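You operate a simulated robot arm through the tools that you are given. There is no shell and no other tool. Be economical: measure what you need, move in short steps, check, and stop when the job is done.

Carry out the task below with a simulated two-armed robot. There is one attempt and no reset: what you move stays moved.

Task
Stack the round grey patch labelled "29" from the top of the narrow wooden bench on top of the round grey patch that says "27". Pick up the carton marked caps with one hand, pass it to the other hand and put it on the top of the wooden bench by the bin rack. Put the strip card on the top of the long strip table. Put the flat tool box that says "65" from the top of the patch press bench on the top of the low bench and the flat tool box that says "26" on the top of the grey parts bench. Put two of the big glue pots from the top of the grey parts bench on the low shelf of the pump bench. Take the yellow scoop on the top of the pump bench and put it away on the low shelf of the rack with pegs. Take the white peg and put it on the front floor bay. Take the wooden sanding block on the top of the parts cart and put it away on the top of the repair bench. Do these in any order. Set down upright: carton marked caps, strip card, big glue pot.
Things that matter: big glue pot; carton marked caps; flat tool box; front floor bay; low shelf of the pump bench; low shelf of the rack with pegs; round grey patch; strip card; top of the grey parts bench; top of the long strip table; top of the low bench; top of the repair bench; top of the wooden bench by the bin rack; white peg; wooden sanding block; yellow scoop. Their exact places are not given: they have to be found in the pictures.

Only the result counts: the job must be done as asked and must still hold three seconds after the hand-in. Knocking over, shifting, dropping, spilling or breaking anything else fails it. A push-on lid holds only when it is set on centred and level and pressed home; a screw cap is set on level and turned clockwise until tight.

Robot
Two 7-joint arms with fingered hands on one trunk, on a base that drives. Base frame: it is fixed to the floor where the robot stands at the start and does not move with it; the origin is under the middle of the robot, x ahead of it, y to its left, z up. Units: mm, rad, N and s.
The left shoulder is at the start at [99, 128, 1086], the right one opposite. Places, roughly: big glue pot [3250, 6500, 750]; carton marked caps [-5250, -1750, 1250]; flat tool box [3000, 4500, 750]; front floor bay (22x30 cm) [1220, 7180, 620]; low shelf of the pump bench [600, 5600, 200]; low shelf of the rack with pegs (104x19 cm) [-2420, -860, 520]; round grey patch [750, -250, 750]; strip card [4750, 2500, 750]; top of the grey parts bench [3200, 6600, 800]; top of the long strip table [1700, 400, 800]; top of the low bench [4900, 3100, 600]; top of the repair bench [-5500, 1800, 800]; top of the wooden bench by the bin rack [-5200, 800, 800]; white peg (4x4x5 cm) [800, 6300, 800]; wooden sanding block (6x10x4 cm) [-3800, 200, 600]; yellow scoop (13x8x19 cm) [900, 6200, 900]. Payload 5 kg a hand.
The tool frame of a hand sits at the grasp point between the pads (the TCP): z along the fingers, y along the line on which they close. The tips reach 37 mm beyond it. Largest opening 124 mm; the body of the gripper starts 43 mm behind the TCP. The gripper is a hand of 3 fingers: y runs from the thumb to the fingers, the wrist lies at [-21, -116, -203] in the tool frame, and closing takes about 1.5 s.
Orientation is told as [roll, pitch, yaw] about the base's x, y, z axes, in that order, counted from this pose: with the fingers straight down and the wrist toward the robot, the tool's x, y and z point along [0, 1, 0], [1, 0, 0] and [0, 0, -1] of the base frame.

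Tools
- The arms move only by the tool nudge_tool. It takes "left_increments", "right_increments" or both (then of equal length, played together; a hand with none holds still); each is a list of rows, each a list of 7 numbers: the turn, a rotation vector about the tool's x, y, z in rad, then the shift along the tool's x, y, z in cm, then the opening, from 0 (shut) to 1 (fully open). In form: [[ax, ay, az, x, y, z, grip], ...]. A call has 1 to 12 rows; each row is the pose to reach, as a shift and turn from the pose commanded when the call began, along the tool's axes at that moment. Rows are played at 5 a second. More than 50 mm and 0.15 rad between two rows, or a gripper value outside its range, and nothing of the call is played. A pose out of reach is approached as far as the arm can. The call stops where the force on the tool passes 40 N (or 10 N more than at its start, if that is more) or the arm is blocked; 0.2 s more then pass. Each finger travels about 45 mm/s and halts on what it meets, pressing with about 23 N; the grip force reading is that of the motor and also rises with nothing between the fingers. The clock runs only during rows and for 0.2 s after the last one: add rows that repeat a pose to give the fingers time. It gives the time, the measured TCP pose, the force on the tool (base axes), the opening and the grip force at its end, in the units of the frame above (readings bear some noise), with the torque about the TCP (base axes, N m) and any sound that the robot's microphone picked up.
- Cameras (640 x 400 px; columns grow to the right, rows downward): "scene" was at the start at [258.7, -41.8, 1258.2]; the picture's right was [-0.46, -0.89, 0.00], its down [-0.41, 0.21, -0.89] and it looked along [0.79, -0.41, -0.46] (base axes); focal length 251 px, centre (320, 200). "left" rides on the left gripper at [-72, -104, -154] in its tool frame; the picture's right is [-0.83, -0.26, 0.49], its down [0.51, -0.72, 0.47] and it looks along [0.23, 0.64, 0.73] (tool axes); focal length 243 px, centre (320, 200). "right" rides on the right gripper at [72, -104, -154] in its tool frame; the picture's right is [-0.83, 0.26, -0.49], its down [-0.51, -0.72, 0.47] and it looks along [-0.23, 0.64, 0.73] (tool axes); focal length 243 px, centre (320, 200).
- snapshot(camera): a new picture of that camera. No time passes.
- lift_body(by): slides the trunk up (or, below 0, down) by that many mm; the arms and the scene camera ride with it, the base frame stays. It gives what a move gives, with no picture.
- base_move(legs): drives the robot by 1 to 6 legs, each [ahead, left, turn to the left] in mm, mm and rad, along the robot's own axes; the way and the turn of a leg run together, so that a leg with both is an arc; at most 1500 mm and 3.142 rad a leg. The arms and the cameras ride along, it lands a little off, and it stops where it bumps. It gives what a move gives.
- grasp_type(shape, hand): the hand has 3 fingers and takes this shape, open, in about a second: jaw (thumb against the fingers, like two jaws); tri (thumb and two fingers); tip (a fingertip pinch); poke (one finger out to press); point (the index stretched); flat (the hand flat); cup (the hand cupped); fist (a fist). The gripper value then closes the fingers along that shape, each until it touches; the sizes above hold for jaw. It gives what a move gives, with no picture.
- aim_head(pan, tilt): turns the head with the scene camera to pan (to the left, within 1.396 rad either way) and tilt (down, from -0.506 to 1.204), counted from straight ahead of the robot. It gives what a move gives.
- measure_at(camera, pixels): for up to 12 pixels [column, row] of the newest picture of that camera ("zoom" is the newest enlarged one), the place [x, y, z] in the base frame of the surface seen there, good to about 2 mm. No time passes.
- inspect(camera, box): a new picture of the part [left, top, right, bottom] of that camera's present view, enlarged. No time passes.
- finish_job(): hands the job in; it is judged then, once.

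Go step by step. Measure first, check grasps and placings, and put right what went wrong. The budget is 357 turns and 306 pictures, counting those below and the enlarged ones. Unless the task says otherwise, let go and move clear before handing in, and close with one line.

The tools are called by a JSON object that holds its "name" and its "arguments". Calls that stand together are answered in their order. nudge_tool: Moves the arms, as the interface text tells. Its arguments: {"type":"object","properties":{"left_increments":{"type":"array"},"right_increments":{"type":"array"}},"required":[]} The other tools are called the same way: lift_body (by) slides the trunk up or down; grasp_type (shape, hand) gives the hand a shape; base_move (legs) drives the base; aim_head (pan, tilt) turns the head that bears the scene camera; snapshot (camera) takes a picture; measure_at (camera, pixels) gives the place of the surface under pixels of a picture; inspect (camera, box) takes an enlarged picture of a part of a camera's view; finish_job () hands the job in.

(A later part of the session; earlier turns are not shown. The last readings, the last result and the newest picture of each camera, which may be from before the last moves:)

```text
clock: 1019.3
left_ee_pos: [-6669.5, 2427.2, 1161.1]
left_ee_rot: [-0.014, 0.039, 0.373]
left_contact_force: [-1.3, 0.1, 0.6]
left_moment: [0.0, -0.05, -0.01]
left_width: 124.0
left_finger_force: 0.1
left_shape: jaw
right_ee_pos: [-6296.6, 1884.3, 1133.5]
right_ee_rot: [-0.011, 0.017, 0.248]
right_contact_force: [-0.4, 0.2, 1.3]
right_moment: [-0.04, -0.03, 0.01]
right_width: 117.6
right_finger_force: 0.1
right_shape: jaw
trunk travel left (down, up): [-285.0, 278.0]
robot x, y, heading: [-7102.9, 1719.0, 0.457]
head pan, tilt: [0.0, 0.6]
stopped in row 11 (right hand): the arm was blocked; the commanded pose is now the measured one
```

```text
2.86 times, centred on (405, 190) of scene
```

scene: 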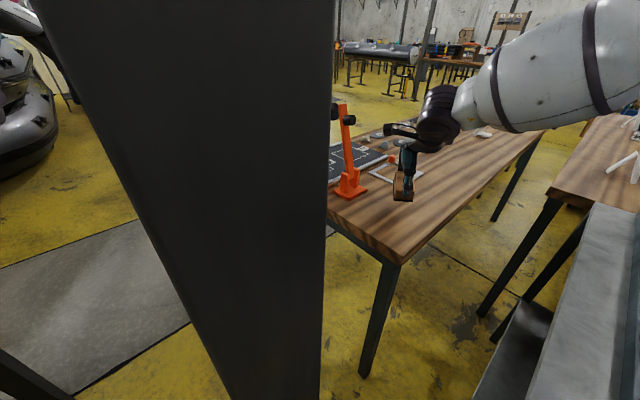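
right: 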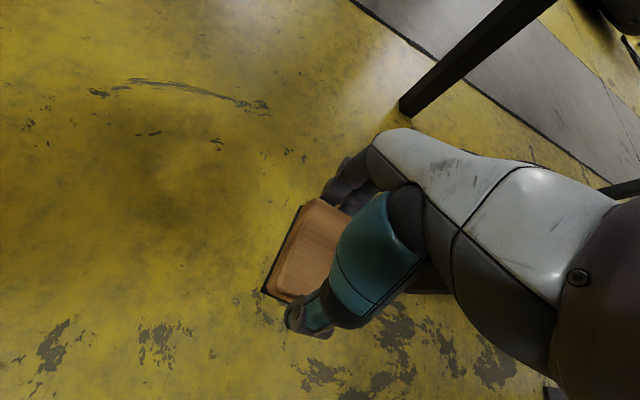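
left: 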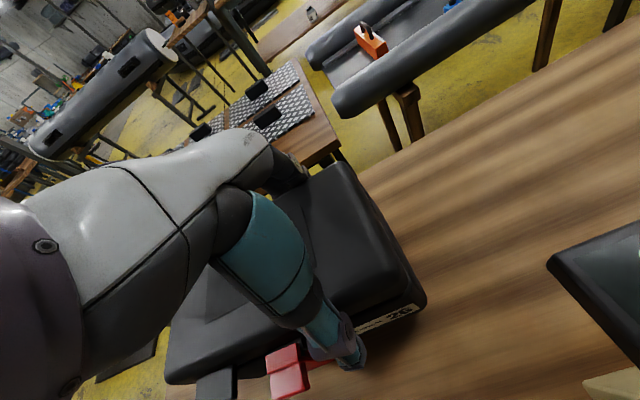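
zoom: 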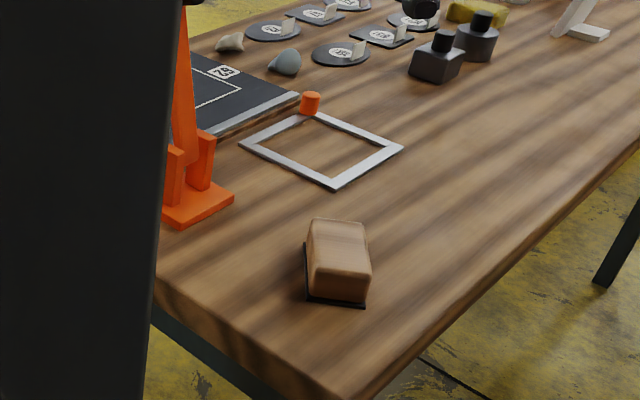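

The sanding block rests on the repair bench. Now the carton, so I'll back out and drive to the shelving near (-5050,-800).

{"name": "base_move", "arguments": {"legs": [[-350, 0, 0], [0, 0, -1.635], [828, 0, 0], [0, 0, 0.515], [1300, 0, 0], [1300, 0, 0]]}}

{"name": "base_move", "arguments": {"legs": [[0, 0, -1.3]]}}

{"name": "aim_head", "arguments": {"pan": 0, "tilt": 0.15}}

{"name": "snapshot", "arguments": {"camera": "scene"}}

```text
clock: 1020.0
left_ee_pos: [-6682.1, 2427.7, 1162.5]
left_ee_rot: [-0.01, 0.036, 0.388]
left_contact_force: [-0.5, 0.8, 0.4]
left_moment: [0.02, -0.05, -0.01]
left_width: 123.9
left_finger_force: 0.1
left_shape: jaw
right_ee_pos: [-6302.0, 1892.9, 1134.3]
right_ee_rot: [-0.008, 0.015, 0.264]
right_contact_force: [-0.6, 0.4, 0.2]
right_moment: [-0.02, -0.02, -0.01]
right_width: 117.6
right_finger_force: 0.1
right_shape: jaw
trunk travel left (down, up): [-285.0, 278.0]
robot x, y, heading: [-7105.3, 1716.9, 0.468]
head pan, tilt: [0.0, 0.6]
stopped in leg 1: the robot was blocked; the commanded pose is now the measured one
```

```text
clock: 1021.0
left_ee_pos: [-6670.2, 2426.5, 1164.6]
left_ee_rot: [-0.009, 0.038, 0.373]
left_contact_force: [-0.3, -0.2, 0.3]
left_moment: [-0.01, -0.04, 0.01]
left_width: 123.8
left_finger_force: 0.1
left_shape: jaw
right_ee_pos: [-6297.0, 1886.0, 1132.8]
right_ee_rot: [-0.011, 0.017, 0.248]
right_contact_force: [-0.3, 0.6, 0.0]
right_moment: [-0.05, 0.0, 0.0]
right_width: 117.9
right_finger_force: 0.0
right_shape: jaw
trunk travel left (down, up): [-285.0, 278.0]
robot x, y, heading: [-7102.3, 1722.2, 0.46]
head pan, tilt: [0.0, 0.6]
stopped in leg 1: the robot was blocked; the commanded pose is now the measured one
```

```text
clock: 1021.9
left_ee_pos: [-6665.9, 2424.5, 1160.8]
left_ee_rot: [-0.009, 0.041, 0.368]
left_contact_force: [-0.7, 0.3, -1.1]
left_moment: [-0.02, 0.0, -0.03]
left_width: 123.8
left_finger_force: 0.1
left_shape: jaw
right_ee_pos: [-6296.8, 1883.2, 1132.7]
right_ee_rot: [-0.012, 0.018, 0.244]
right_contact_force: [-0.4, -0.3, -0.1]
right_moment: [-0.02, -0.02, -0.02]
right_width: 117.8
right_finger_force: 0.1
right_shape: jaw
trunk travel left (down, up): [-285.0, 278.0]
robot x, y, heading: [-7103.2, 1723.2, 0.452]
head pan, tilt: [0.0, 0.15]
```

```text
44 pictures are left
```

scene: 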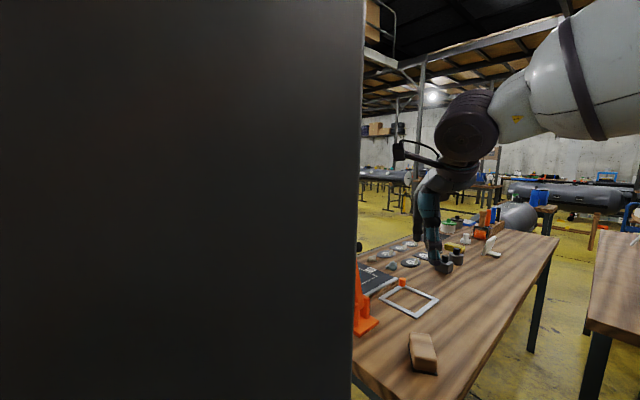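

The elbow flared when I pulled the hand back. I'll stretch the right arm forward again to draw it in, then reverse.

{"name": "nudge_tool", "arguments": {"right_increments": [[0, 0, 0, 0, 3.5, 0, 0.9], [0, 0, 0, 0, 7, 0, 0.9], [0, 0, 0, 0, 10.5, 0, 0.9], [0, 0, 0, 0, 13, 0, 0.9]]}}

{"name": "base_move", "arguments": {"legs": [[-150, 0, 0]]}}

```text
clock: 1022.9
left_ee_pos: [-6680.9, 2412.2, 1175.5]
left_ee_rot: [-0.009, 0.02, 0.36]
left_contact_force: [-0.5, 0.6, 1.1]
left_moment: [-0.02, 0.0, -0.01]
left_width: 123.9
left_finger_force: 0.1
left_shape: jaw
right_ee_pos: [-6188.2, 1900.7, 1149.0]
right_ee_rot: [-0.008, -0.002, 0.24]
right_contact_force: [-0.5, 0.2, -0.3]
right_moment: [0.01, -0.02, -0.01]
right_width: 112.1
right_finger_force: 0.0
right_shape: jaw
trunk travel left (down, up): [-285.0, 278.0]
robot x, y, heading: [-7101.5, 1722.6, 0.448]
head pan, tilt: [0.0, 0.15]
```

```text
clock: 1023.8
left_ee_pos: [-6713.5, 2418.6, 1163.7]
left_ee_rot: [-0.009, 0.038, 0.387]
left_contact_force: [0.0, 0.4, 0.6]
left_moment: [-0.03, -0.03, -0.01]
left_width: 123.9
left_finger_force: 0.1
left_shape: jaw
right_ee_pos: [-6210.5, 1923.4, 1125.5]
right_ee_rot: [-0.017, 0.022, 0.268]
right_contact_force: [-1.1, 0.2, 0.8]
right_moment: [-0.01, -0.07, 0.01]
right_width: 111.6
right_finger_force: 0.0
right_shape: jaw
trunk travel left (down, up): [-285.0, 278.0]
robot x, y, heading: [-7129.5, 1711.0, 0.477]
head pan, tilt: [0.0, 0.15]
stopped in leg 1: the robot was blocked; the commanded pose is now the measured one
```

{"name": "aim_head", "arguments": {"pan": -1.0, "tilt": 0.2}}

{"name": "snapshot", "arguments": {"camera": "scene"}}

```text
clock: 1025.1
left_ee_pos: [-6716.8, 2420.0, 1162.2]
left_ee_rot: [-0.015, 0.037, 0.382]
left_contact_force: [0.1, 0.4, -0.8]
left_moment: [-0.02, 0.0, 0.0]
left_width: 123.9
left_finger_force: 0.1
left_shape: jaw
right_ee_pos: [-6215.2, 1921.2, 1130.7]
right_ee_rot: [-0.021, 0.018, 0.266]
right_contact_force: [-1.0, 0.9, -0.1]
right_moment: [0.02, -0.02, 0.03]
right_width: 111.7
right_finger_force: 0.1
right_shape: jaw
trunk travel left (down, up): [-285.0, 278.0]
robot x, y, heading: [-7139.1, 1706.4, 0.475]
head pan, tilt: [-1.0, 0.201]
```

```text
43 pictures are left
```

scene: 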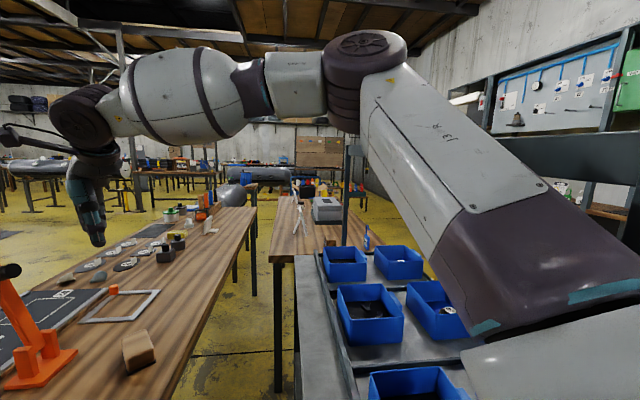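

The elbow is hooked on the bin rack's upright, whose top is just below it. Raising the trunk should lift it clear.

{"name": "lift_body", "arguments": {"by": 270}}

{"name": "base_move", "arguments": {"legs": [[-300, 0, 0]]}}

```text
clock: 1027.8
left_ee_pos: [-6725.4, 2394.5, 1448.8]
left_ee_rot: [0.0, 0.023, 0.378]
left_contact_force: [0.9, 1.0, -1.3]
left_moment: [-0.08, -0.01, -0.02]
left_width: 123.6
left_finger_force: 0.2
left_shape: jaw
right_ee_pos: [-6225.8, 1894.8, 1411.2]
right_ee_rot: [-0.004, 0.005, 0.258]
right_contact_force: [0.4, 1.2, -0.6]
right_moment: [-0.06, -0.01, 0.02]
right_width: 111.5
right_finger_force: 0.0
right_shape: jaw
trunk travel left (down, up): [-555.0, 8.0]
robot x, y, heading: [-7140.2, 1712.3, 0.463]
head pan, tilt: [-1.0, 0.201]
```

```text
clock: 1029.9
left_ee_pos: [-6994.9, 2254.6, 1450.0]
left_ee_rot: [0.003, 0.021, 0.374]
left_contact_force: [1.0, 0.5, 0.1]
left_moment: [-0.04, 0.02, 0.0]
left_width: 123.9
left_finger_force: 0.2
left_shape: jaw
right_ee_pos: [-6496.7, 1754.1, 1410.3]
right_ee_rot: [-0.001, 0.005, 0.257]
right_contact_force: [0.4, 0.7, -0.4]
right_moment: [-0.01, 0.03, -0.01]
right_width: 111.7
right_finger_force: 0.0
right_shape: jaw
trunk travel left (down, up): [-555.0, 8.0]
robot x, y, heading: [-7409.4, 1572.8, 0.468]
head pan, tilt: [-1.0, 0.201]
```

Free. I'll tuck the right arm and drive to the shelving.

{"name": "nudge_tool", "arguments": {"right_increments": [[0, 0, 0, 0, -4.5, 0, 0.9], [0, 0, 0, 0, -9, 0, 0.9], [0, 0, 0, 0, -13.5, 0, 0.9], [0, 0, 0, 0, -18, 0, 0.9], [0, 0, 0, 0, -22, 0, 0.9]]}}

{"name": "base_move", "arguments": {"legs": [[0, 0, -1.66], [833, 0, 0], [0, 0, 0.53], [1300, 0, 0], [1250, 0, 0], [0, 0, -1.3]]}}

{"name": "aim_head", "arguments": {"pan": 0, "tilt": 0.2}}

{"name": "snapshot", "arguments": {"camera": "scene"}}

```text
clock: 1031.1
left_ee_pos: [-7003.0, 2252.2, 1455.3]
left_ee_rot: [0.004, 0.015, 0.375]
left_contact_force: [-0.7, 0.2, 0.5]
left_moment: [0.02, -0.05, -0.02]
left_width: 124.0
left_finger_force: 0.1
left_shape: jaw
right_ee_pos: [-6718.3, 1696.3, 1418.7]
right_ee_rot: [-0.001, -0.003, 0.255]
right_contact_force: [-1.2, -1.0, -1.0]
right_moment: [-0.03, -0.02, -0.03]
right_width: 111.8
right_finger_force: 0.1
right_shape: jaw
trunk travel left (down, up): [-555.0, 8.0]
robot x, y, heading: [-7410.6, 1568.7, 0.463]
head pan, tilt: [-1.0, 0.201]
```

```text
clock: 1033.2
left_ee_pos: [-6732.4, 1990.6, 1456.0]
left_ee_rot: [0.008, 0.019, -0.114]
left_contact_force: [-0.5, 2.3, 1.0]
left_moment: [-0.22, 0.0, -0.11]
left_width: 124.0
left_finger_force: 0.1
left_shape: jaw
right_ee_pos: [-6735.9, 1354.0, 1412.5]
right_ee_rot: [0.0, 0.004, -0.236]
right_contact_force: [-0.3, -0.1, -0.5]
right_moment: [-0.03, -0.03, 0.02]
right_width: 111.5
right_finger_force: 0.1
right_shape: jaw
trunk travel left (down, up): [-555.0, 8.0]
robot x, y, heading: [-7410.0, 1571.5, -0.02]
head pan, tilt: [-1.0, 0.201]
stopped in leg 1: the force on the tool passed its limit at 161 N (the readings are from after the stop); the commanded pose is now the measured one
```

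```text
clock: 1034.5
left_ee_pos: [-6732.7, 1990.2, 1457.0]
left_ee_rot: [0.01, 0.017, -0.115]
left_contact_force: [-3.1, 5.2, -2.2]
left_moment: [-0.4, -0.51, -0.43]
left_width: 124.0
left_finger_force: 0.1
left_shape: jaw
right_ee_pos: [-6736.7, 1353.7, 1414.0]
right_ee_rot: [0.001, 0.003, -0.238]
right_contact_force: [-0.5, 0.3, 0.3]
right_moment: [0.0, -0.02, -0.02]
right_width: 111.4
right_finger_force: 0.1
right_shape: jaw
trunk travel left (down, up): [-555.0, 8.0]
robot x, y, heading: [-7409.1, 1572.2, -0.029]
head pan, tilt: [0.0, 0.201]
```

```text
42 pictures are left
```

scene: 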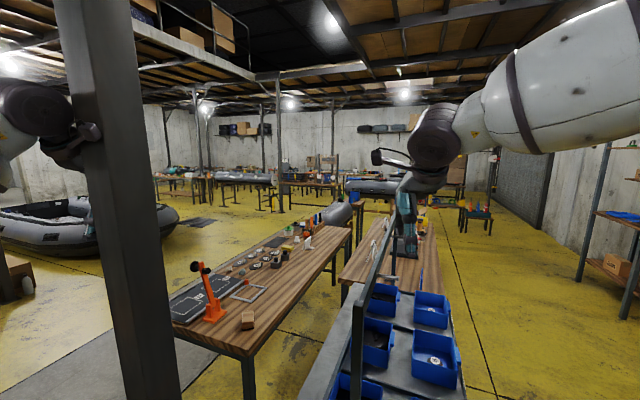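

{"name": "base_move", "arguments": {"legs": [[0, 0, 0.12], [-420, 0, 0], [0, 0, -0.81], [1200, 0, 0], [1200, 0, 0], [1150, 0, 0]]}}

{"name": "base_move", "arguments": {"legs": [[0, 0, -1.25]]}}

{"name": "snapshot", "arguments": {"camera": "scene"}}

```text
clock: 1056.7
left_ee_pos: [-4297.6, -865.5, 1457.5]
left_ee_rot: [0.01, 0.015, -0.771]
left_contact_force: [-0.1, -0.6, 0.0]
left_moment: [0.0, -0.03, 0.01]
left_width: 124.0
left_finger_force: 0.0
left_shape: jaw
right_ee_pos: [-4688.8, -1366.3, 1414.1]
right_ee_rot: [0.001, 0.004, -0.898]
right_contact_force: [0.9, -0.3, 0.5]
right_moment: [0.0, 0.02, 0.01]
right_width: 111.6
right_finger_force: 0.1
right_shape: jaw
trunk travel left (down, up): [-555.0, 8.0]
robot x, y, heading: [-5092.9, -784.3, -0.684]
head pan, tilt: [0.0, 0.201]
```

```text
clock: 1058.9
left_ee_pos: [-4516.0, -1329.8, 1458.4]
left_ee_rot: [0.006, 0.009, -1.447]
left_contact_force: [-0.8, 0.2, -0.3]
left_moment: [0.03, -0.05, 0.01]
left_width: 123.9
left_finger_force: 0.0
left_shape: jaw
right_ee_pos: [-5119.6, -1466.7, 1418.9]
right_ee_rot: [-0.013, -0.002, -1.535]
right_contact_force: [2.7, 3.9, -2.9]
right_moment: [-0.75, 0.39, -0.21]
right_width: 111.4
right_finger_force: 0.1
right_shape: jaw
trunk travel left (down, up): [-555.0, 8.0]
robot x, y, heading: [-5086.6, -778.4, -1.358]
head pan, tilt: [0.0, 0.201]
stopped in leg 1: the force on the tool passed its limit at 96 N (the readings are from after the stop); the commanded pose is now the measured one
```

```text
41 pictures are left
```

scene: 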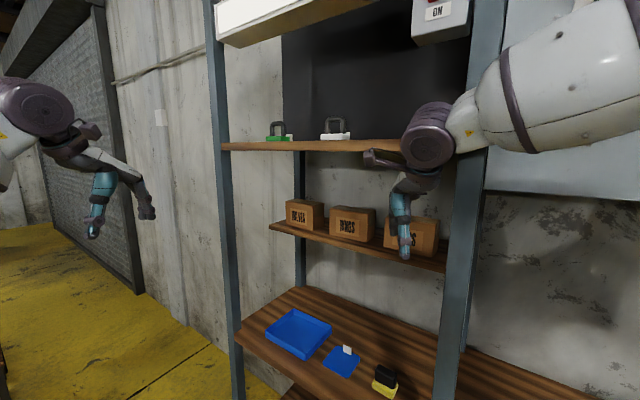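

The right hand bumped the shelving, where three small cartons stand. I'll back off and look closer.

{"name": "base_move", "arguments": {"legs": [[-350, 0, 0], [0, 0, -0.6]]}}

{"name": "snapshot", "arguments": {"camera": "scene"}}

```text
clock: 1062.8
left_ee_pos: [-5021.7, -1232.7, 1456.5]
left_ee_rot: [0.009, 0.016, -2.068]
left_contact_force: [0.2, 0.5, 0.9]
left_moment: [0.01, 0.0, 0.02]
left_width: 123.9
left_finger_force: 0.0
left_shape: jaw
right_ee_pos: [-5597.4, -992.2, 1412.8]
right_ee_rot: [-0.008, 0.006, -2.168]
right_contact_force: [0.3, -0.1, -0.7]
right_moment: [0.0, -0.02, -0.01]
right_width: 111.7
right_finger_force: 0.0
right_shape: jaw
trunk travel left (down, up): [-555.0, 8.0]
robot x, y, heading: [-5154.6, -447.8, -1.977]
head pan, tilt: [0.0, 0.201]
```

```text
40 pictures are left
```

scene: 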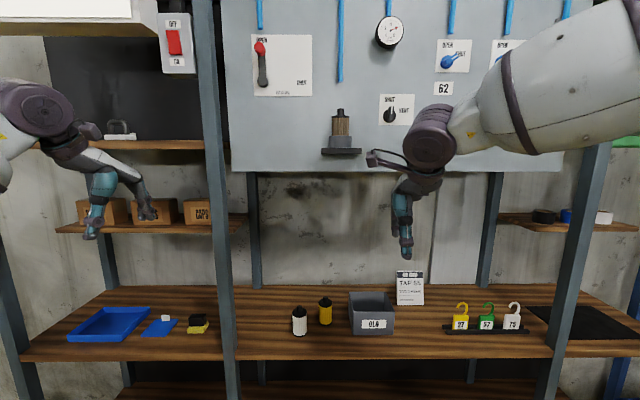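

{"name": "inspect", "arguments": {"camera": "scene", "box": [60, 180, 240, 250]}}

{"name": "measure_at", "arguments": {"camera": "zoom", "pixels": [[500, 105], [445, 90], [545, 90], [500, 140], [340, 110], [500, 80], [600, 160], [130, 110], [640, 30]]}}

```text
3.56 times, centred on (150, 215) of scene
```

zoom: 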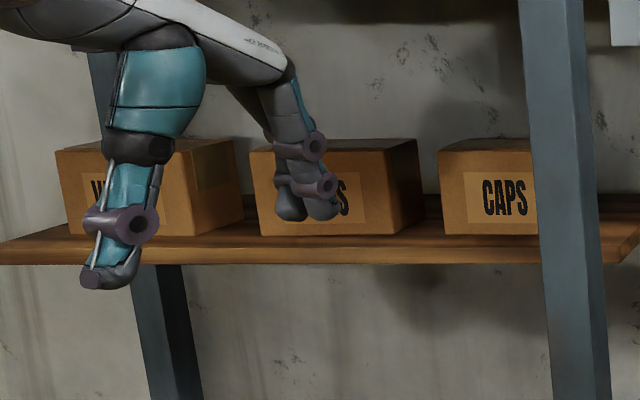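

```text
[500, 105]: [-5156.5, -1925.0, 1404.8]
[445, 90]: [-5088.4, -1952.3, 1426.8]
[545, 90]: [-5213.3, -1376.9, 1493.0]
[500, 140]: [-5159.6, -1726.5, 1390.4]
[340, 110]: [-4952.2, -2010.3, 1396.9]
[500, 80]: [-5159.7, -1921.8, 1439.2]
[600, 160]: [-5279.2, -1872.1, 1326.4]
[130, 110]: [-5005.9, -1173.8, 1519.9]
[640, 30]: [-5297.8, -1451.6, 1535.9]
```

{"name": "measure_at", "arguments": {"camera": "zoom", "pixels": [[490, 180], [442, 170], [442, 230], [525, 230], [480, 145], [525, 160], [450, 145], [480, 245], [505, 230], [415, 200]]}}

```text
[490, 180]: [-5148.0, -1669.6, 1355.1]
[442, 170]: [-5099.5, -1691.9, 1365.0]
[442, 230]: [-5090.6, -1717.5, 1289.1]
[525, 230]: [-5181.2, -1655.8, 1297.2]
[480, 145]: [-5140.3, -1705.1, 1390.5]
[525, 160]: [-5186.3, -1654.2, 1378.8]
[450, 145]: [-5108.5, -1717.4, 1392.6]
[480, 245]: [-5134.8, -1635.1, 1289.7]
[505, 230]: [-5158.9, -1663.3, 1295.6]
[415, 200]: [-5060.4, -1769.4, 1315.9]
```

The right-most carton reads "CAPS": front face about (-5099,-1692) to (-5220,-1639), shelf z 1290, top 1392. I'll tuck both hands in, then step to the picking position for the left hand.

{"name": "nudge_tool", "arguments": {"left_increments": [[0, 0, 0, -3, -3.5, 0, 1], [0, 0, 0, -6, -7, 0, 1], [0, 0, 0, -9, -10.5, 0, 1], [0, 0, 0, -12, -13, 0, 1], [0, 0, 0.09, -15, -15, 0, 1]], "right_increments": [[0, 0, -0.04, -1, -3, 0, 0.9], [0, 0, -0.08, -2, -6, 0, 0.9], [0, 0, -0.12, -3, -9, 0, 0.9], [0, 0, -0.16, -4, -12, 0, 0.9], [0, 0, -0.19, -5, -15, 0, 0.9]]}}

{"name": "base_move", "arguments": {"legs": [[405, 318, 0]]}}

{"name": "aim_head", "arguments": {"pan": 0.15, "tilt": 0.25}}

{"name": "snapshot", "arguments": {"camera": "scene"}}

```text
clock: 1064.0
left_ee_pos: [-5079.2, -1028.1, 1459.9]
left_ee_rot: [0.009, 0.016, -2.16]
left_contact_force: [-0.2, 0.8, 1.1]
left_moment: [-0.05, 0.01, 0.01]
left_width: 124.0
left_finger_force: 0.0
left_shape: jaw
right_ee_pos: [-5554.7, -838.1, 1417.1]
right_ee_rot: [-0.002, 0.007, -1.978]
right_contact_force: [0.2, 0.9, 0.8]
right_moment: [-0.03, 0.0, -0.01]
right_width: 111.7
right_finger_force: 0.0
right_shape: jaw
trunk travel left (down, up): [-555.0, 8.0]
robot x, y, heading: [-5155.6, -446.5, -1.981]
head pan, tilt: [0.0, 0.201]
```

```text
clock: 1067.2
left_ee_pos: [-4967.4, -1517.4, 1456.2]
left_ee_rot: [0.008, 0.019, -2.177]
left_contact_force: [-0.5, 0.5, -1.0]
left_moment: [0.02, -0.03, 0.0]
left_width: 123.9
left_finger_force: 0.2
left_shape: jaw
right_ee_pos: [-5441.1, -1322.7, 1413.6]
right_ee_rot: [-0.007, 0.009, -1.995]
right_contact_force: [-0.7, -0.2, 0.1]
right_moment: [-0.03, -0.02, -0.02]
right_width: 111.8
right_finger_force: 0.1
right_shape: jaw
trunk travel left (down, up): [-555.0, 8.0]
robot x, y, heading: [-5033.3, -929.9, -1.995]
head pan, tilt: [0.0, 0.201]
stopped in leg 1: the force on the tool passed its limit at 52 N (the readings are from after the stop); the commanded pose is now the measured one
```

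```text
clock: 1067.9
left_ee_pos: [-4966.2, -1517.0, 1457.3]
left_ee_rot: [0.011, 0.02, -2.179]
left_contact_force: [0.6, -0.5, 0.4]
left_moment: [0.03, -0.03, -0.04]
left_width: 123.9
left_finger_force: 0.1
left_shape: jaw
right_ee_pos: [-5439.9, -1321.2, 1414.9]
right_ee_rot: [-0.005, 0.009, -1.993]
right_contact_force: [-0.1, 0.8, -0.2]
right_moment: [-0.02, -0.02, -0.02]
right_width: 111.6
right_finger_force: 0.0
right_shape: jaw
trunk travel left (down, up): [-555.0, 8.0]
robot x, y, heading: [-5031.5, -931.8, -1.992]
head pan, tilt: [0.15, 0.25]
```

```text
38 pictures are left
```

scene: 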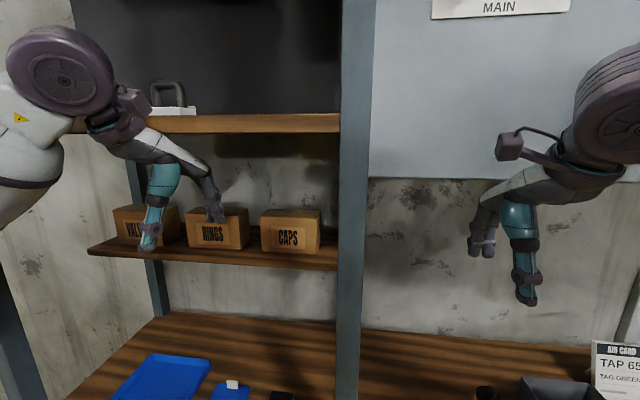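

{"name": "measure_at", "arguments": {"camera": "scene", "pixels": [[264, 226], [302, 228], [264, 246], [302, 248], [268, 212], [314, 212], [320, 225], [290, 218], [318, 245], [250, 130], [280, 262], [245, 225]]}}

```text
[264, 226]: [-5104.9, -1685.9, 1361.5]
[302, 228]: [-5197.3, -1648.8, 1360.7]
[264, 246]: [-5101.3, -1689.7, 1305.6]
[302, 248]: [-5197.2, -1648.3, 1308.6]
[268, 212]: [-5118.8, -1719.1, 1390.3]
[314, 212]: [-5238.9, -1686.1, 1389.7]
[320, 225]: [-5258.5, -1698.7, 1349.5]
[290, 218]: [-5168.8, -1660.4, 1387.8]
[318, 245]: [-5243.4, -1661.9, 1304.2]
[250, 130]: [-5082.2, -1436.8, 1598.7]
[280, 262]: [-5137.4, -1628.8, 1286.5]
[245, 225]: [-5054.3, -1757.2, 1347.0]
```

The upper shelf (underside about 1585) overhangs the cartons by 240 mm, so I'll take the carton from the front with fingers pointing forward, closing across its 106 mm width. I'll back up and rotate the left hand into that pose.

{"name": "base_move", "arguments": {"legs": [[-300, 0, 0]]}}

{"name": "nudge_tool", "arguments": {"left_increments": [[-0.086, 0.086, 0.086, 0, 1, 0, 1], [-0.172, 0.172, 0.172, 0, 2, 0, 1], [-0.258, 0.258, 0.258, 0, 3, 0, 1], [-0.344, 0.344, 0.344, 0, 4, 0, 1], [-0.43, 0.43, 0.43, 0, 5, 0, 1], [-0.516, 0.516, 0.516, 0, 6, 0, 1], [-0.602, 0.602, 0.602, 0, 7, 0, 1], [-0.688, 0.688, 0.688, 0, 8, 0, 1], [-0.774, 0.774, 0.774, 0, 9, 0, 1], [-0.86, 0.86, 0.86, 0, 10, 0, 1], [-0.946, 0.946, 0.946, 0, 11, 0, 1], [-1.03, 1.03, 1.03, 0, 12, 0, 1]]}}

```text
clock: 1070.0
left_ee_pos: [-4845.7, -1246.9, 1455.3]
left_ee_rot: [0.011, 0.023, -2.179]
left_contact_force: [-0.5, -0.1, 0.2]
left_moment: [0.03, -0.02, 0.01]
left_width: 123.9
left_finger_force: 0.1
left_shape: jaw
right_ee_pos: [-5318.7, -1050.2, 1411.7]
right_ee_rot: [-0.006, 0.014, -1.992]
right_contact_force: [0.2, -1.1, 0.0]
right_moment: [0.05, -0.03, -0.01]
right_width: 112.0
right_finger_force: 0.0
right_shape: jaw
trunk travel left (down, up): [-555.0, 8.0]
robot x, y, heading: [-4911.6, -659.4, -1.993]
head pan, tilt: [0.15, 0.25]
```

```text
clock: 1072.6
left_ee_pos: [-4959.5, -1312.7, 1492.6]
left_ee_rot: [1.373, -0.155, 2.736]
left_contact_force: [0.3, -0.2, 0.1]
left_moment: [0.0, -0.02, 0.05]
left_width: 123.9
left_finger_force: 0.1
left_shape: jaw
left hand out of reach, approached as far as the arm can: row 7, 8, 9, 10, 11, 12
right_ee_pos: [-5317.9, -1042.8, 1416.6]
right_ee_rot: [-0.002, 0.005, -1.993]
right_contact_force: [-0.9, 0.2, -0.4]
right_moment: [-0.06, -0.05, 0.0]
right_width: 111.7
right_finger_force: 0.0
right_shape: jaw
trunk travel left (down, up): [-555.0, 8.0]
robot x, y, heading: [-4916.9, -662.7, -1.996]
head pan, tilt: [0.15, 0.25]
```

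The hand pose is right: fingers forward, closing sideways. I'll lower the trunk 150 mm and move so the fingers face the CAPS carton.

{"name": "lift_body", "arguments": {"by": -150}}

{"name": "base_move", "arguments": {"legs": [[240, -30, 0]]}}

{"name": "snapshot", "arguments": {"camera": "scene"}}

```text
clock: 1074.3
left_ee_pos: [-4986.7, -1380.6, 1107.4]
left_ee_rot: [1.006, -0.139, 2.796]
left_contact_force: [0.4, 0.2, -0.2]
left_moment: [0.0, 0.02, 0.01]
left_width: 123.9
left_finger_force: 0.0
left_shape: jaw
right_ee_pos: [-5316.6, -1046.7, 1264.6]
right_ee_rot: [-0.007, 0.009, -1.992]
right_contact_force: [-0.1, -1.1, -1.0]
right_moment: [0.01, 0.01, 0.01]
right_width: 111.8
right_finger_force: 0.1
right_shape: jaw
trunk travel left (down, up): [-405.0, 158.0]
robot x, y, heading: [-4915.0, -659.9, -1.995]
head pan, tilt: [0.15, 0.25]
```

```text
clock: 1076.1
left_ee_pos: [-5116.6, -1586.1, 1107.4]
left_ee_rot: [1.009, -0.139, 2.789]
left_contact_force: [0.4, 0.0, 0.7]
left_moment: [0.0, -0.02, 0.0]
left_width: 123.7
left_finger_force: 0.1
left_shape: jaw
right_ee_pos: [-5444.7, -1252.0, 1264.5]
right_ee_rot: [-0.007, 0.009, -1.997]
right_contact_force: [0.2, 1.1, -0.6]
right_moment: [-0.02, 0.03, 0.0]
right_width: 111.8
right_finger_force: 0.0
right_shape: jaw
trunk travel left (down, up): [-405.0, 158.0]
robot x, y, heading: [-5039.6, -867.8, -1.997]
head pan, tilt: [0.15, 0.25]
```

```text
37 pictures are left
```

scene: 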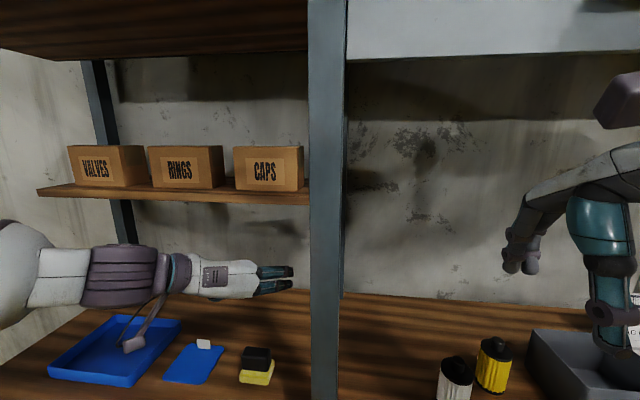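

The arm re-solved lower and pitched down. I'll back up 120 mm, raise the trunk again, then level the fingers and raise the hand.

{"name": "base_move", "arguments": {"legs": [[-130, 0, 0]]}}

{"name": "lift_body", "arguments": {"by": 150}}

{"name": "nudge_tool", "arguments": {"left_increments": [[0, 0.09, 0, 0, 0, 0, 1], [0, 0.18, 0, 1, 0, 0, 1], [0, 0.27, 0, 3, 0, 0, 1], [0, 0.36, 0, 5, 0, 0, 1], [0, 0.36, 0, 7, 0, 0, 1], [0, 0.36, 0, 9, 0, 0, 1]]}}

```text
clock: 1077.4
left_ee_pos: [-5065.8, -1470.9, 1104.7]
left_ee_rot: [1.004, -0.14, 2.79]
left_contact_force: [0.2, 0.3, -1.3]
left_moment: [0.04, 0.02, 0.03]
left_width: 124.0
left_finger_force: 0.1
left_shape: jaw
right_ee_pos: [-5394.6, -1135.7, 1262.9]
right_ee_rot: [-0.004, 0.013, -1.999]
right_contact_force: [0.1, 1.0, 0.2]
right_moment: [0.0, 0.01, 0.01]
right_width: 112.0
right_finger_force: 0.1
right_shape: jaw
trunk travel left (down, up): [-405.0, 158.0]
robot x, y, heading: [-4983.2, -747.3, -1.998]
head pan, tilt: [0.15, 0.25]
```

```text
clock: 1079.2
left_ee_pos: [-5064.1, -1469.3, 1254.1]
left_ee_rot: [1.003, -0.139, 2.789]
left_contact_force: [-0.5, -0.9, -0.1]
left_moment: [-0.05, 0.01, 0.0]
left_width: 124.0
left_finger_force: 0.1
left_shape: jaw
right_ee_pos: [-5392.6, -1134.6, 1412.2]
right_ee_rot: [-0.005, 0.015, -1.999]
right_contact_force: [0.0, 0.5, 0.6]
right_moment: [0.02, -0.02, 0.02]
right_width: 111.7
right_finger_force: 0.2
right_shape: jaw
trunk travel left (down, up): [-555.0, 8.0]
robot x, y, heading: [-4988.8, -748.5, -2.0]
head pan, tilt: [0.15, 0.25]
```

```text
clock: 1080.6
left_ee_pos: [-5057.5, -1496.4, 1309.8]
left_ee_rot: [1.251, -0.189, 2.806]
left_contact_force: [-0.5, 0.0, 0.0]
left_moment: [0.03, 0.02, 0.05]
left_width: 124.1
left_finger_force: 0.0
left_shape: jaw
left hand out of reach, approached as far as the arm can: row 3, 4, 5, 6
right_ee_pos: [-5393.2, -1133.6, 1414.3]
right_ee_rot: [-0.004, 0.011, -1.999]
right_contact_force: [0.6, 0.9, 1.4]
right_moment: [-0.05, 0.03, 0.01]
right_width: 111.7
right_finger_force: 0.0
right_shape: jaw
trunk travel left (down, up): [-555.0, 8.0]
robot x, y, heading: [-4983.6, -743.4, -1.994]
head pan, tilt: [0.15, 0.25]
```

{"name": "nudge_tool", "arguments": {"left_increments": [[0, 0, 0.1, 2, 0, 1, 1], [0, 0, 0.19, 3, 0, 2, 1], [0, 0, 0.19, 4, 0, 4, 1], [0, 0, 0.19, 4, 0, 6, 1]]}}

{"name": "snapshot", "arguments": {"camera": "scene"}}

```text
clock: 1081.6
left_ee_pos: [-5077.4, -1565.1, 1327.8]
left_ee_rot: [1.251, -0.008, 2.745]
left_contact_force: [1.1, -0.5, 0.3]
left_moment: [-0.01, 0.0, -0.02]
left_width: 124.0
left_finger_force: 0.1
left_shape: jaw
right_ee_pos: [-5392.5, -1136.3, 1413.7]
right_ee_rot: [-0.004, 0.015, -1.998]
right_contact_force: [0.4, -0.2, 0.2]
right_moment: [0.03, -0.04, -0.01]
right_width: 111.6
right_finger_force: 0.0
right_shape: jaw
trunk travel left (down, up): [-555.0, 8.0]
robot x, y, heading: [-4985.6, -744.1, -2.005]
head pan, tilt: [0.15, 0.25]
```

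```text
36 pictures are left
```

scene: 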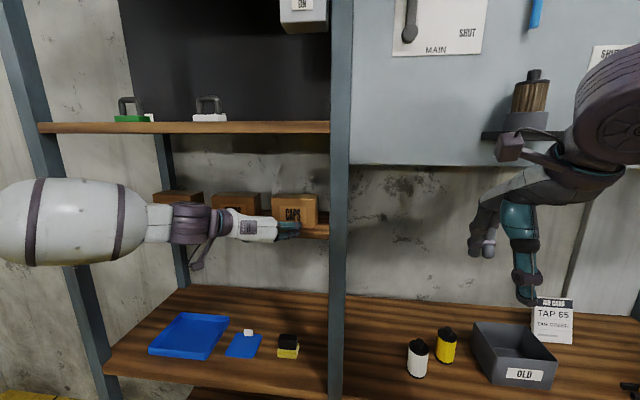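

{"name": "nudge_tool", "arguments": {"left_increments": [[0, 0, 0, 2, 1, 0, 1], [0, 0, 0, 4, 2, 0, 1], [0, 0, 0, 6.4, 2.9, 0, 1], [0, 0, 0, 6.4, 2.9, 0, 1]]}}

{"name": "snapshot", "arguments": {"camera": "left"}}

{"name": "inspect", "arguments": {"camera": "scene", "box": [180, 150, 350, 280]}}

```text
clock: 1082.6
left_ee_pos: [-5111.4, -1568.6, 1391.6]
left_ee_rot: [1.254, -0.009, 2.747]
left_contact_force: [-0.6, 0.4, -0.7]
left_moment: [-0.03, 0.0, 0.0]
left_width: 123.9
left_finger_force: 0.1
left_shape: jaw
right_ee_pos: [-5392.8, -1133.8, 1414.6]
right_ee_rot: [-0.007, 0.01, -2.001]
right_contact_force: [0.5, -0.2, -0.2]
right_moment: [-0.01, -0.02, -0.01]
right_width: 111.5
right_finger_force: 0.1
right_shape: jaw
trunk travel left (down, up): [-555.0, 8.0]
robot x, y, heading: [-4988.0, -747.0, -1.999]
head pan, tilt: [0.15, 0.25]
```

```text
35 pictures are left
```

left: 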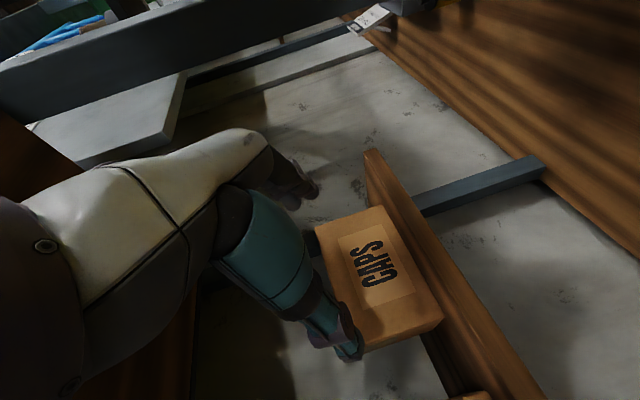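

```text
3.08 times, centred on (265, 215) of scene
```

zoom: 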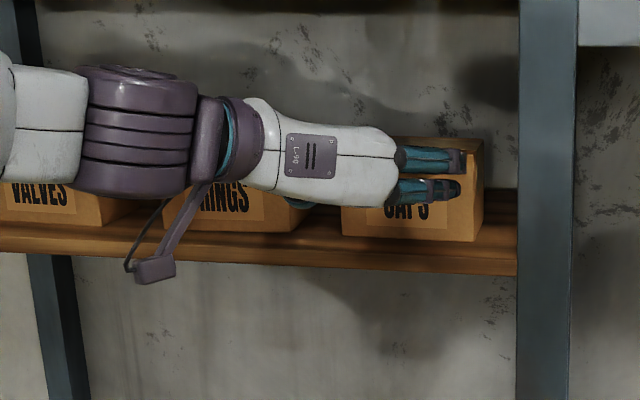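

{"name": "measure_at", "arguments": {"camera": "left", "pixels": [[322, 228], [383, 210], [438, 315], [366, 345], [375, 275], [318, 235], [352, 335]]}}

```text
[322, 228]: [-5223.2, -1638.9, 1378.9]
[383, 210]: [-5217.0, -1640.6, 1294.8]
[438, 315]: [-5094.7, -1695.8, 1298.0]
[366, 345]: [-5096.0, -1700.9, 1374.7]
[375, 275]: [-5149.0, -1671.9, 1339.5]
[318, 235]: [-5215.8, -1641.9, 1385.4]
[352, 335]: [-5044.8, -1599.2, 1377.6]
```

The CAPS carton is actually about 138 mm wide, so it must be held across its depth (about 75 mm) from above, with the hand pitched forward about 0.4 rad to fit under the upper shelf. I'll back up and turn the left hand to that pose.

{"name": "base_move", "arguments": {"legs": [[-170, 0, 0]]}}

{"name": "nudge_tool", "arguments": {"left_increments": [[0.054, -0.057, -0.121, 0, 0, 0, 1], [0.108, -0.113, -0.242, 0, 0, 0, 1], [0.162, -0.17, -0.362, 0, 0, 0, 1], [0.216, -0.226, -0.483, 0, 0, 0, 1], [0.27, -0.283, -0.604, 0, 0, 0, 1], [0.324, -0.34, -0.725, 0, 0, 0, 1], [0.378, -0.396, -0.845, 0, 0, 0, 1], [0.432, -0.453, -0.966, 0, 0, 0, 1], [0.486, -0.509, -1.087, 0, 0, 0, 1], [0.54, -0.566, -1.208, 0, 0, 0, 1], [0.594, -0.622, -1.328, 0, 0, 0, 1], [0.648, -0.679, -1.449, 0, 0, 0, 1]]}}

```text
clock: 1084.0
left_ee_pos: [-5048.4, -1418.7, 1386.3]
left_ee_rot: [1.248, -0.008, 2.741]
left_contact_force: [0.0, -0.5, -0.7]
left_moment: [-0.02, 0.0, -0.01]
left_width: 123.8
left_finger_force: 0.0
left_shape: jaw
right_ee_pos: [-5326.9, -981.6, 1412.2]
right_ee_rot: [-0.005, 0.016, -2.007]
right_contact_force: [0.6, 0.0, 0.3]
right_moment: [0.04, 0.01, -0.01]
right_width: 111.6
right_finger_force: 0.1
right_shape: jaw
trunk travel left (down, up): [-555.0, 8.0]
robot x, y, heading: [-4917.7, -593.9, -2.011]
head pan, tilt: [0.15, 0.25]
```

```text
clock: 1086.6
left_ee_pos: [-5048.4, -1414.8, 1389.5]
left_ee_rot: [-0.011, -0.401, -1.993]
left_contact_force: [-0.9, -0.7, 0.1]
left_moment: [-0.03, 0.01, 0.01]
left_width: 123.8
left_finger_force: 0.2
left_shape: jaw
right_ee_pos: [-5325.9, -978.0, 1414.2]
right_ee_rot: [-0.005, 0.01, -2.007]
right_contact_force: [-0.7, -0.4, -0.2]
right_moment: [0.0, -0.03, 0.0]
right_width: 111.6
right_finger_force: 0.0
right_shape: jaw
trunk travel left (down, up): [-555.0, 8.0]
robot x, y, heading: [-4913.6, -591.1, -2.008]
head pan, tilt: [0.15, 0.25]
```

Orientation is exact. I'll pitch a bit more (0.55), set the height so the fingers just clear the carton's top, and drive in.

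{"name": "nudge_tool", "arguments": {"left_increments": [[-0.08, 0, 0, 0, 0.2, -0.5, 1], [-0.15, 0, 0, 0, 0.47, -1.1, 1], [-0.15, 0, 0, 0, 0.47, -1.1, 1]]}}

{"name": "base_move", "arguments": {"legs": [[235, 8, 0]]}}

{"name": "inspect", "arguments": {"camera": "scene", "box": [140, 90, 380, 270]}}

```text
clock: 1087.4
left_ee_pos: [-5046.8, -1414.6, 1401.8]
left_ee_rot: [-0.009, -0.553, -1.995]
left_contact_force: [-0.2, 0.1, 0.2]
left_moment: [0.0, -0.02, 0.0]
left_width: 123.6
left_finger_force: 0.0
left_shape: jaw
right_ee_pos: [-5325.1, -976.5, 1413.5]
right_ee_rot: [-0.006, 0.009, -2.006]
right_contact_force: [0.0, 0.2, -0.2]
right_moment: [0.01, -0.02, 0.01]
right_width: 111.5
right_finger_force: 0.1
right_shape: jaw
trunk travel left (down, up): [-555.0, 8.0]
robot x, y, heading: [-4916.0, -594.0, -2.011]
head pan, tilt: [0.15, 0.25]
```

```text
clock: 1089.2
left_ee_pos: [-5138.5, -1626.4, 1408.1]
left_ee_rot: [-0.01, -0.56, -1.998]
left_contact_force: [1.1, 1.1, 0.5]
left_moment: [-0.01, 0.0, 0.02]
left_width: 123.9
left_finger_force: 0.0
left_shape: jaw
right_ee_pos: [-5416.6, -1187.6, 1417.2]
right_ee_rot: [-0.006, 0.004, -2.01]
right_contact_force: [0.4, 0.2, 1.8]
right_moment: [-0.05, 0.02, -0.02]
right_width: 111.9
right_finger_force: 0.1
right_shape: jaw
trunk travel left (down, up): [-555.0, 8.0]
robot x, y, heading: [-5007.1, -804.8, -2.013]
head pan, tilt: [0.15, 0.25]
```

```text
2.22 times, centred on (260, 180) of scene
```

zoom: 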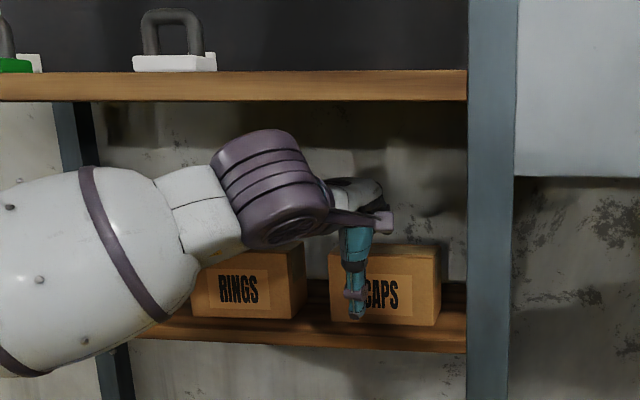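

{"name": "base_move", "arguments": {"legs": [[86, 0, 0]]}}

{"name": "snapshot", "arguments": {"camera": "left"}}

```text
clock: 1090.3
left_ee_pos: [-5171.0, -1696.1, 1413.0]
left_ee_rot: [-0.008, -0.566, -1.995]
left_contact_force: [0.3, 1.0, 1.4]
left_moment: [-0.01, -0.02, 0.0]
left_width: 124.0
left_finger_force: 0.0
left_shape: jaw
right_ee_pos: [-5448.0, -1258.7, 1422.1]
right_ee_rot: [-0.006, -0.003, -2.008]
right_contact_force: [-0.5, 1.6, 0.6]
right_moment: [-0.13, 0.06, 0.0]
right_width: 111.4
right_finger_force: 0.0
right_shape: jaw
trunk travel left (down, up): [-555.0, 8.0]
robot x, y, heading: [-5041.0, -885.2, -2.013]
head pan, tilt: [0.15, 0.25]
```

```text
32 pictures are left
```

left: 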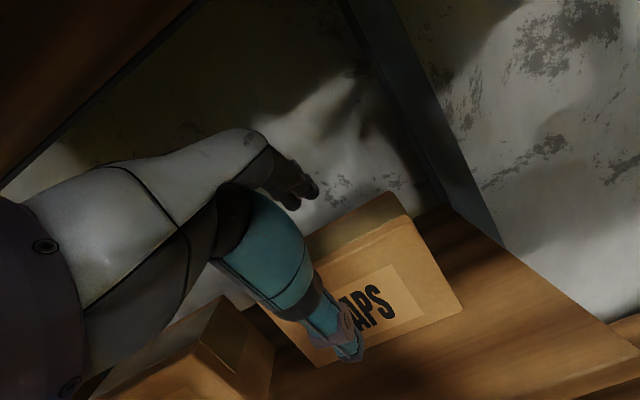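

{"name": "measure_at", "arguments": {"camera": "left", "pixels": [[390, 200], [330, 232], [400, 215], [345, 240], [455, 300], [310, 195]]}}

```text
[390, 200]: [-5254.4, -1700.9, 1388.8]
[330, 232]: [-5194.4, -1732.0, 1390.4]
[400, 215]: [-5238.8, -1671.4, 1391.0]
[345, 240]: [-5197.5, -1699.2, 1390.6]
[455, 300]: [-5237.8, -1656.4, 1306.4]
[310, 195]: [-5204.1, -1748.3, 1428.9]
```

The fingertips are just behind the carton's back edge and the thumb is in front. I'll lower 40 mm and close.

{"name": "nudge_tool", "arguments": {"left_increments": [[0, 0, 0, 0, -0.7, 1.1, 1], [0, 0, 0, 0, -1.4, 2.2, 1], [0, 0, 0, 0, -2.1, 3.35, 1], [0, 0, 0, 0, -2.1, 3.35, 0.8], [0, 0, 0, 0, -2.1, 3.35, 0.5], [0, 0, 0, 0, -2.1, 3.35, 0.2], [0, 0, 0, 0, -2.1, 3.35, 0], [0, 0, 0, 0, -2.1, 3.35, 0], [0, 0, 0, 0, -2.1, 3.35, 0]]}}

{"name": "nudge_tool", "arguments": {"left_increments": [[0, 0, 0, 0, 0.5, -0.85, 0], [0, 0, 0, 0, 1.0, -1.7, 0]]}}

{"name": "snapshot", "arguments": {"camera": "left"}}

```text
clock: 1092.3
left_ee_pos: [-5173.6, -1704.4, 1366.8]
left_ee_rot: [-0.007, -0.558, -1.992]
left_contact_force: [-1.1, -4.8, 20.8]
left_moment: [-0.06, 0.2, 0.1]
left_width: 85.2
left_finger_force: 23.1
left_shape: jaw
right_ee_pos: [-5451.2, -1265.9, 1415.2]
right_ee_rot: [-0.007, 0.007, -2.006]
right_contact_force: [0.6, -0.3, -0.2]
right_moment: [-0.02, 0.03, -0.01]
right_width: 111.5
right_finger_force: 0.0
right_shape: jaw
trunk travel left (down, up): [-555.0, 8.0]
robot x, y, heading: [-5044.7, -881.6, -2.009]
head pan, tilt: [0.15, 0.25]
```

```text
clock: 1092.9
left_ee_pos: [-5174.1, -1703.1, 1381.8]
left_ee_rot: [-0.008, -0.552, -1.995]
left_contact_force: [-0.3, 0.3, 0.0]
left_moment: [0.12, 0.12, -0.03]
left_width: 79.5
left_finger_force: 23.2
left_shape: jaw
right_ee_pos: [-5450.9, -1267.1, 1415.9]
right_ee_rot: [-0.005, 0.007, -2.006]
right_contact_force: [0.5, -0.5, 1.2]
right_moment: [0.02, 0.02, 0.03]
right_width: 111.6
right_finger_force: 0.1
right_shape: jaw
trunk travel left (down, up): [-555.0, 8.0]
robot x, y, heading: [-5042.8, -883.1, -2.005]
head pan, tilt: [0.15, 0.25]
```

```text
31 pictures are left
```

left: 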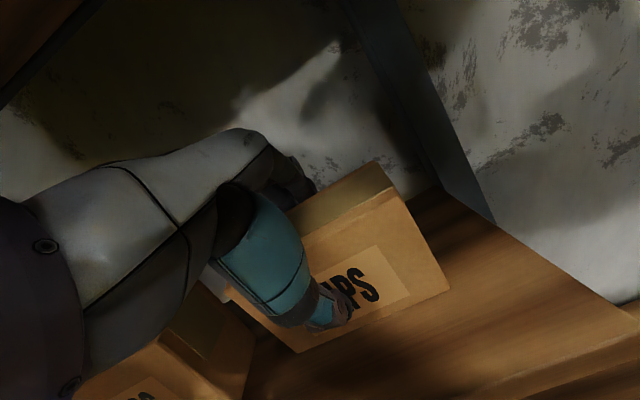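

{"name": "nudge_tool", "arguments": {"left_increments": [[0, 0, 0, 0, 0.5, -0.85, 0], [0, 0, 0, 0, 1.0, -1.7, 0]]}}

{"name": "inspect", "arguments": {"camera": "scene", "box": [140, 90, 380, 270]}}

```text
clock: 1093.5
left_ee_pos: [-5174.3, -1703.1, 1401.9]
left_ee_rot: [-0.009, -0.554, -1.995]
left_contact_force: [0.2, -0.5, -2.0]
left_moment: [0.06, -0.02, 0.0]
left_width: 78.9
left_finger_force: 23.2
left_shape: jaw
right_ee_pos: [-5452.1, -1268.3, 1414.8]
right_ee_rot: [-0.007, 0.007, -2.007]
right_contact_force: [-0.7, -0.4, 0.4]
right_moment: [-0.01, -0.01, 0.0]
right_width: 111.5
right_finger_force: 0.0
right_shape: jaw
trunk travel left (down, up): [-555.0, 8.0]
robot x, y, heading: [-5047.4, -885.0, -2.011]
head pan, tilt: [0.15, 0.25]
```

```text
2.22 times, centred on (260, 180) of scene
```

zoom: 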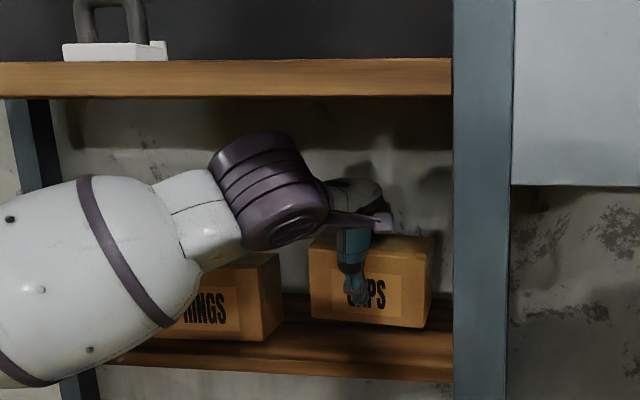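

It's lifted and held. I'll back straight out.

{"name": "base_move", "arguments": {"legs": [[-450, 0, 0]]}}

{"name": "snapshot", "arguments": {"camera": "scene"}}

```text
clock: 1096.2
left_ee_pos: [-4985.3, -1294.5, 1399.5]
left_ee_rot: [-0.008, -0.551, -1.999]
left_contact_force: [-0.2, -0.3, -1.5]
left_moment: [0.01, -0.04, -0.01]
left_width: 79.1
left_finger_force: 23.2
left_shape: jaw
right_ee_pos: [-5261.4, -857.6, 1414.3]
right_ee_rot: [-0.004, 0.012, -2.011]
right_contact_force: [-0.2, -0.8, 0.3]
right_moment: [0.02, -0.02, -0.01]
right_width: 111.8
right_finger_force: 0.1
right_shape: jaw
trunk travel left (down, up): [-555.0, 8.0]
robot x, y, heading: [-4849.1, -475.9, -2.016]
head pan, tilt: [0.15, 0.25]
```

```text
29 pictures are left
```

scene: 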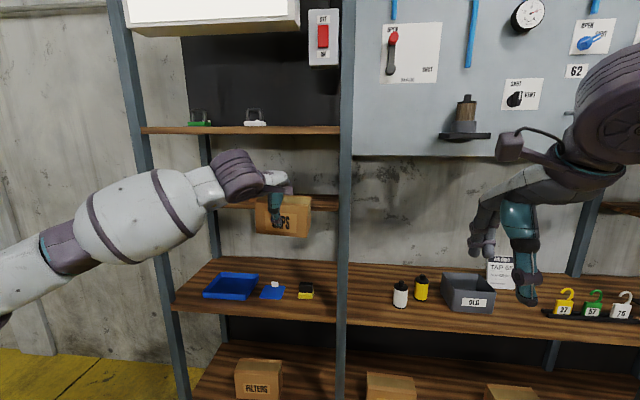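

The carton is securely held. For the hand-over I'll bring the left hand inward and turn the right hand so its fingers point left, to grip the carton's right end across its depth.

{"name": "nudge_tool", "arguments": {"left_increments": [[0, 0, 0, -2, -0.9, -0.6, 0], [0, 0, 0, -4, -1.9, -1.2, 0], [0, 0, 0, -6, -2.8, -1.7, 0], [0, 0, 0, -8, -3.8, -2.3, 0], [0, 0, 0, -10, -4.7, -2.9, 0], [0, 0, 0, -12, -5.7, -3.5, 0], [0, 0, 0, -14, -6.6, -4.1, 0], [0, 0, 0, -16, -7.6, -4.6, 0], [0, 0, 0, -17, -8.5, -5.2, 0]], "right_increments": [[0, 0.14, 0, -1, 1, 0, 1], [0, 0.28, 0, -2, 1.5, 0, 1], [0, 0.42, 0, -3, 2, 0, 1], [0, 0.56, 0, -4, 2.5, 0, 1], [0, 0.7, 0, -5, 3, 0, 1], [0, 0.84, 0, -6, 3.5, 0, 1], [0, 0.98, 0, -7, 4, 0, 1], [0, 1.12, 0, -8, 4.5, 0, 1], [0, 1.25, 0, -9, 5, 0, 1]]}}

{"name": "snapshot", "arguments": {"camera": "scene"}}

```text
clock: 1098.2
left_ee_pos: [-5099.4, -1132.0, 1402.2]
left_ee_rot: [-0.006, -0.554, -1.999]
left_contact_force: [-0.2, -0.3, -2.9]
left_moment: [0.01, -0.02, 0.02]
left_width: 79.0
left_finger_force: 22.7
left_shape: jaw
right_ee_pos: [-5365.0, -864.0, 1414.9]
right_ee_rot: [1.248, 0.007, -2.01]
right_contact_force: [-0.4, -0.4, -0.9]
right_moment: [-0.03, 0.04, -0.05]
right_width: 123.4
right_finger_force: 0.0
right_shape: jaw
trunk travel left (down, up): [-555.0, 8.0]
robot x, y, heading: [-4847.5, -474.3, -2.012]
head pan, tilt: [0.15, 0.25]
```

```text
28 pictures are left
```

scene: 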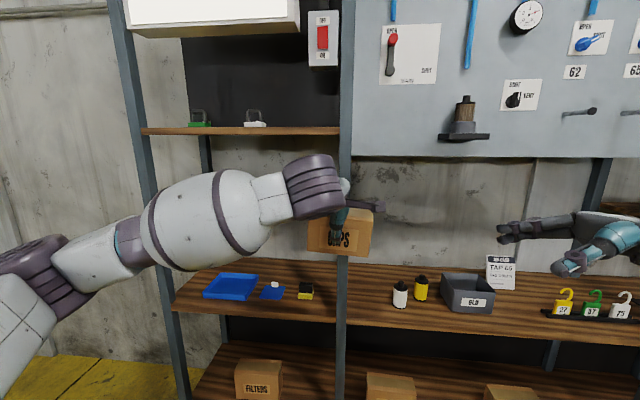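

{"name": "inspect", "arguments": {"camera": "scene", "box": [280, 180, 400, 280]}}

{"name": "measure_at", "arguments": {"camera": "zoom", "pixels": [[155, 230], [150, 300], [340, 330], [345, 250], [420, 320], [425, 240], [250, 280], [380, 290], [320, 215]]}}

```text
4.00 times, centred on (340, 230) of scene
```

zoom: 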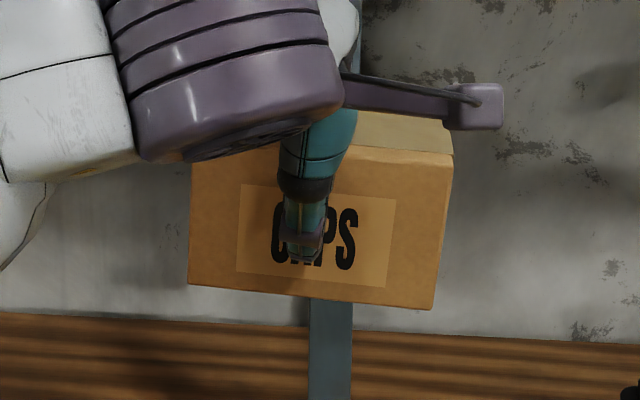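

```text
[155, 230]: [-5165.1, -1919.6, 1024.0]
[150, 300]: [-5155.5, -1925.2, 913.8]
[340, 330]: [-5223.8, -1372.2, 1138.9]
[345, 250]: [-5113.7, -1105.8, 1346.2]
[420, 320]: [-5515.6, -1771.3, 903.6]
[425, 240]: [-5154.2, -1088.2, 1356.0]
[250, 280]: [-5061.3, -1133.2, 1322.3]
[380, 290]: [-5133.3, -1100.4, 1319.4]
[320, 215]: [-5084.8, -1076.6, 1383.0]
```

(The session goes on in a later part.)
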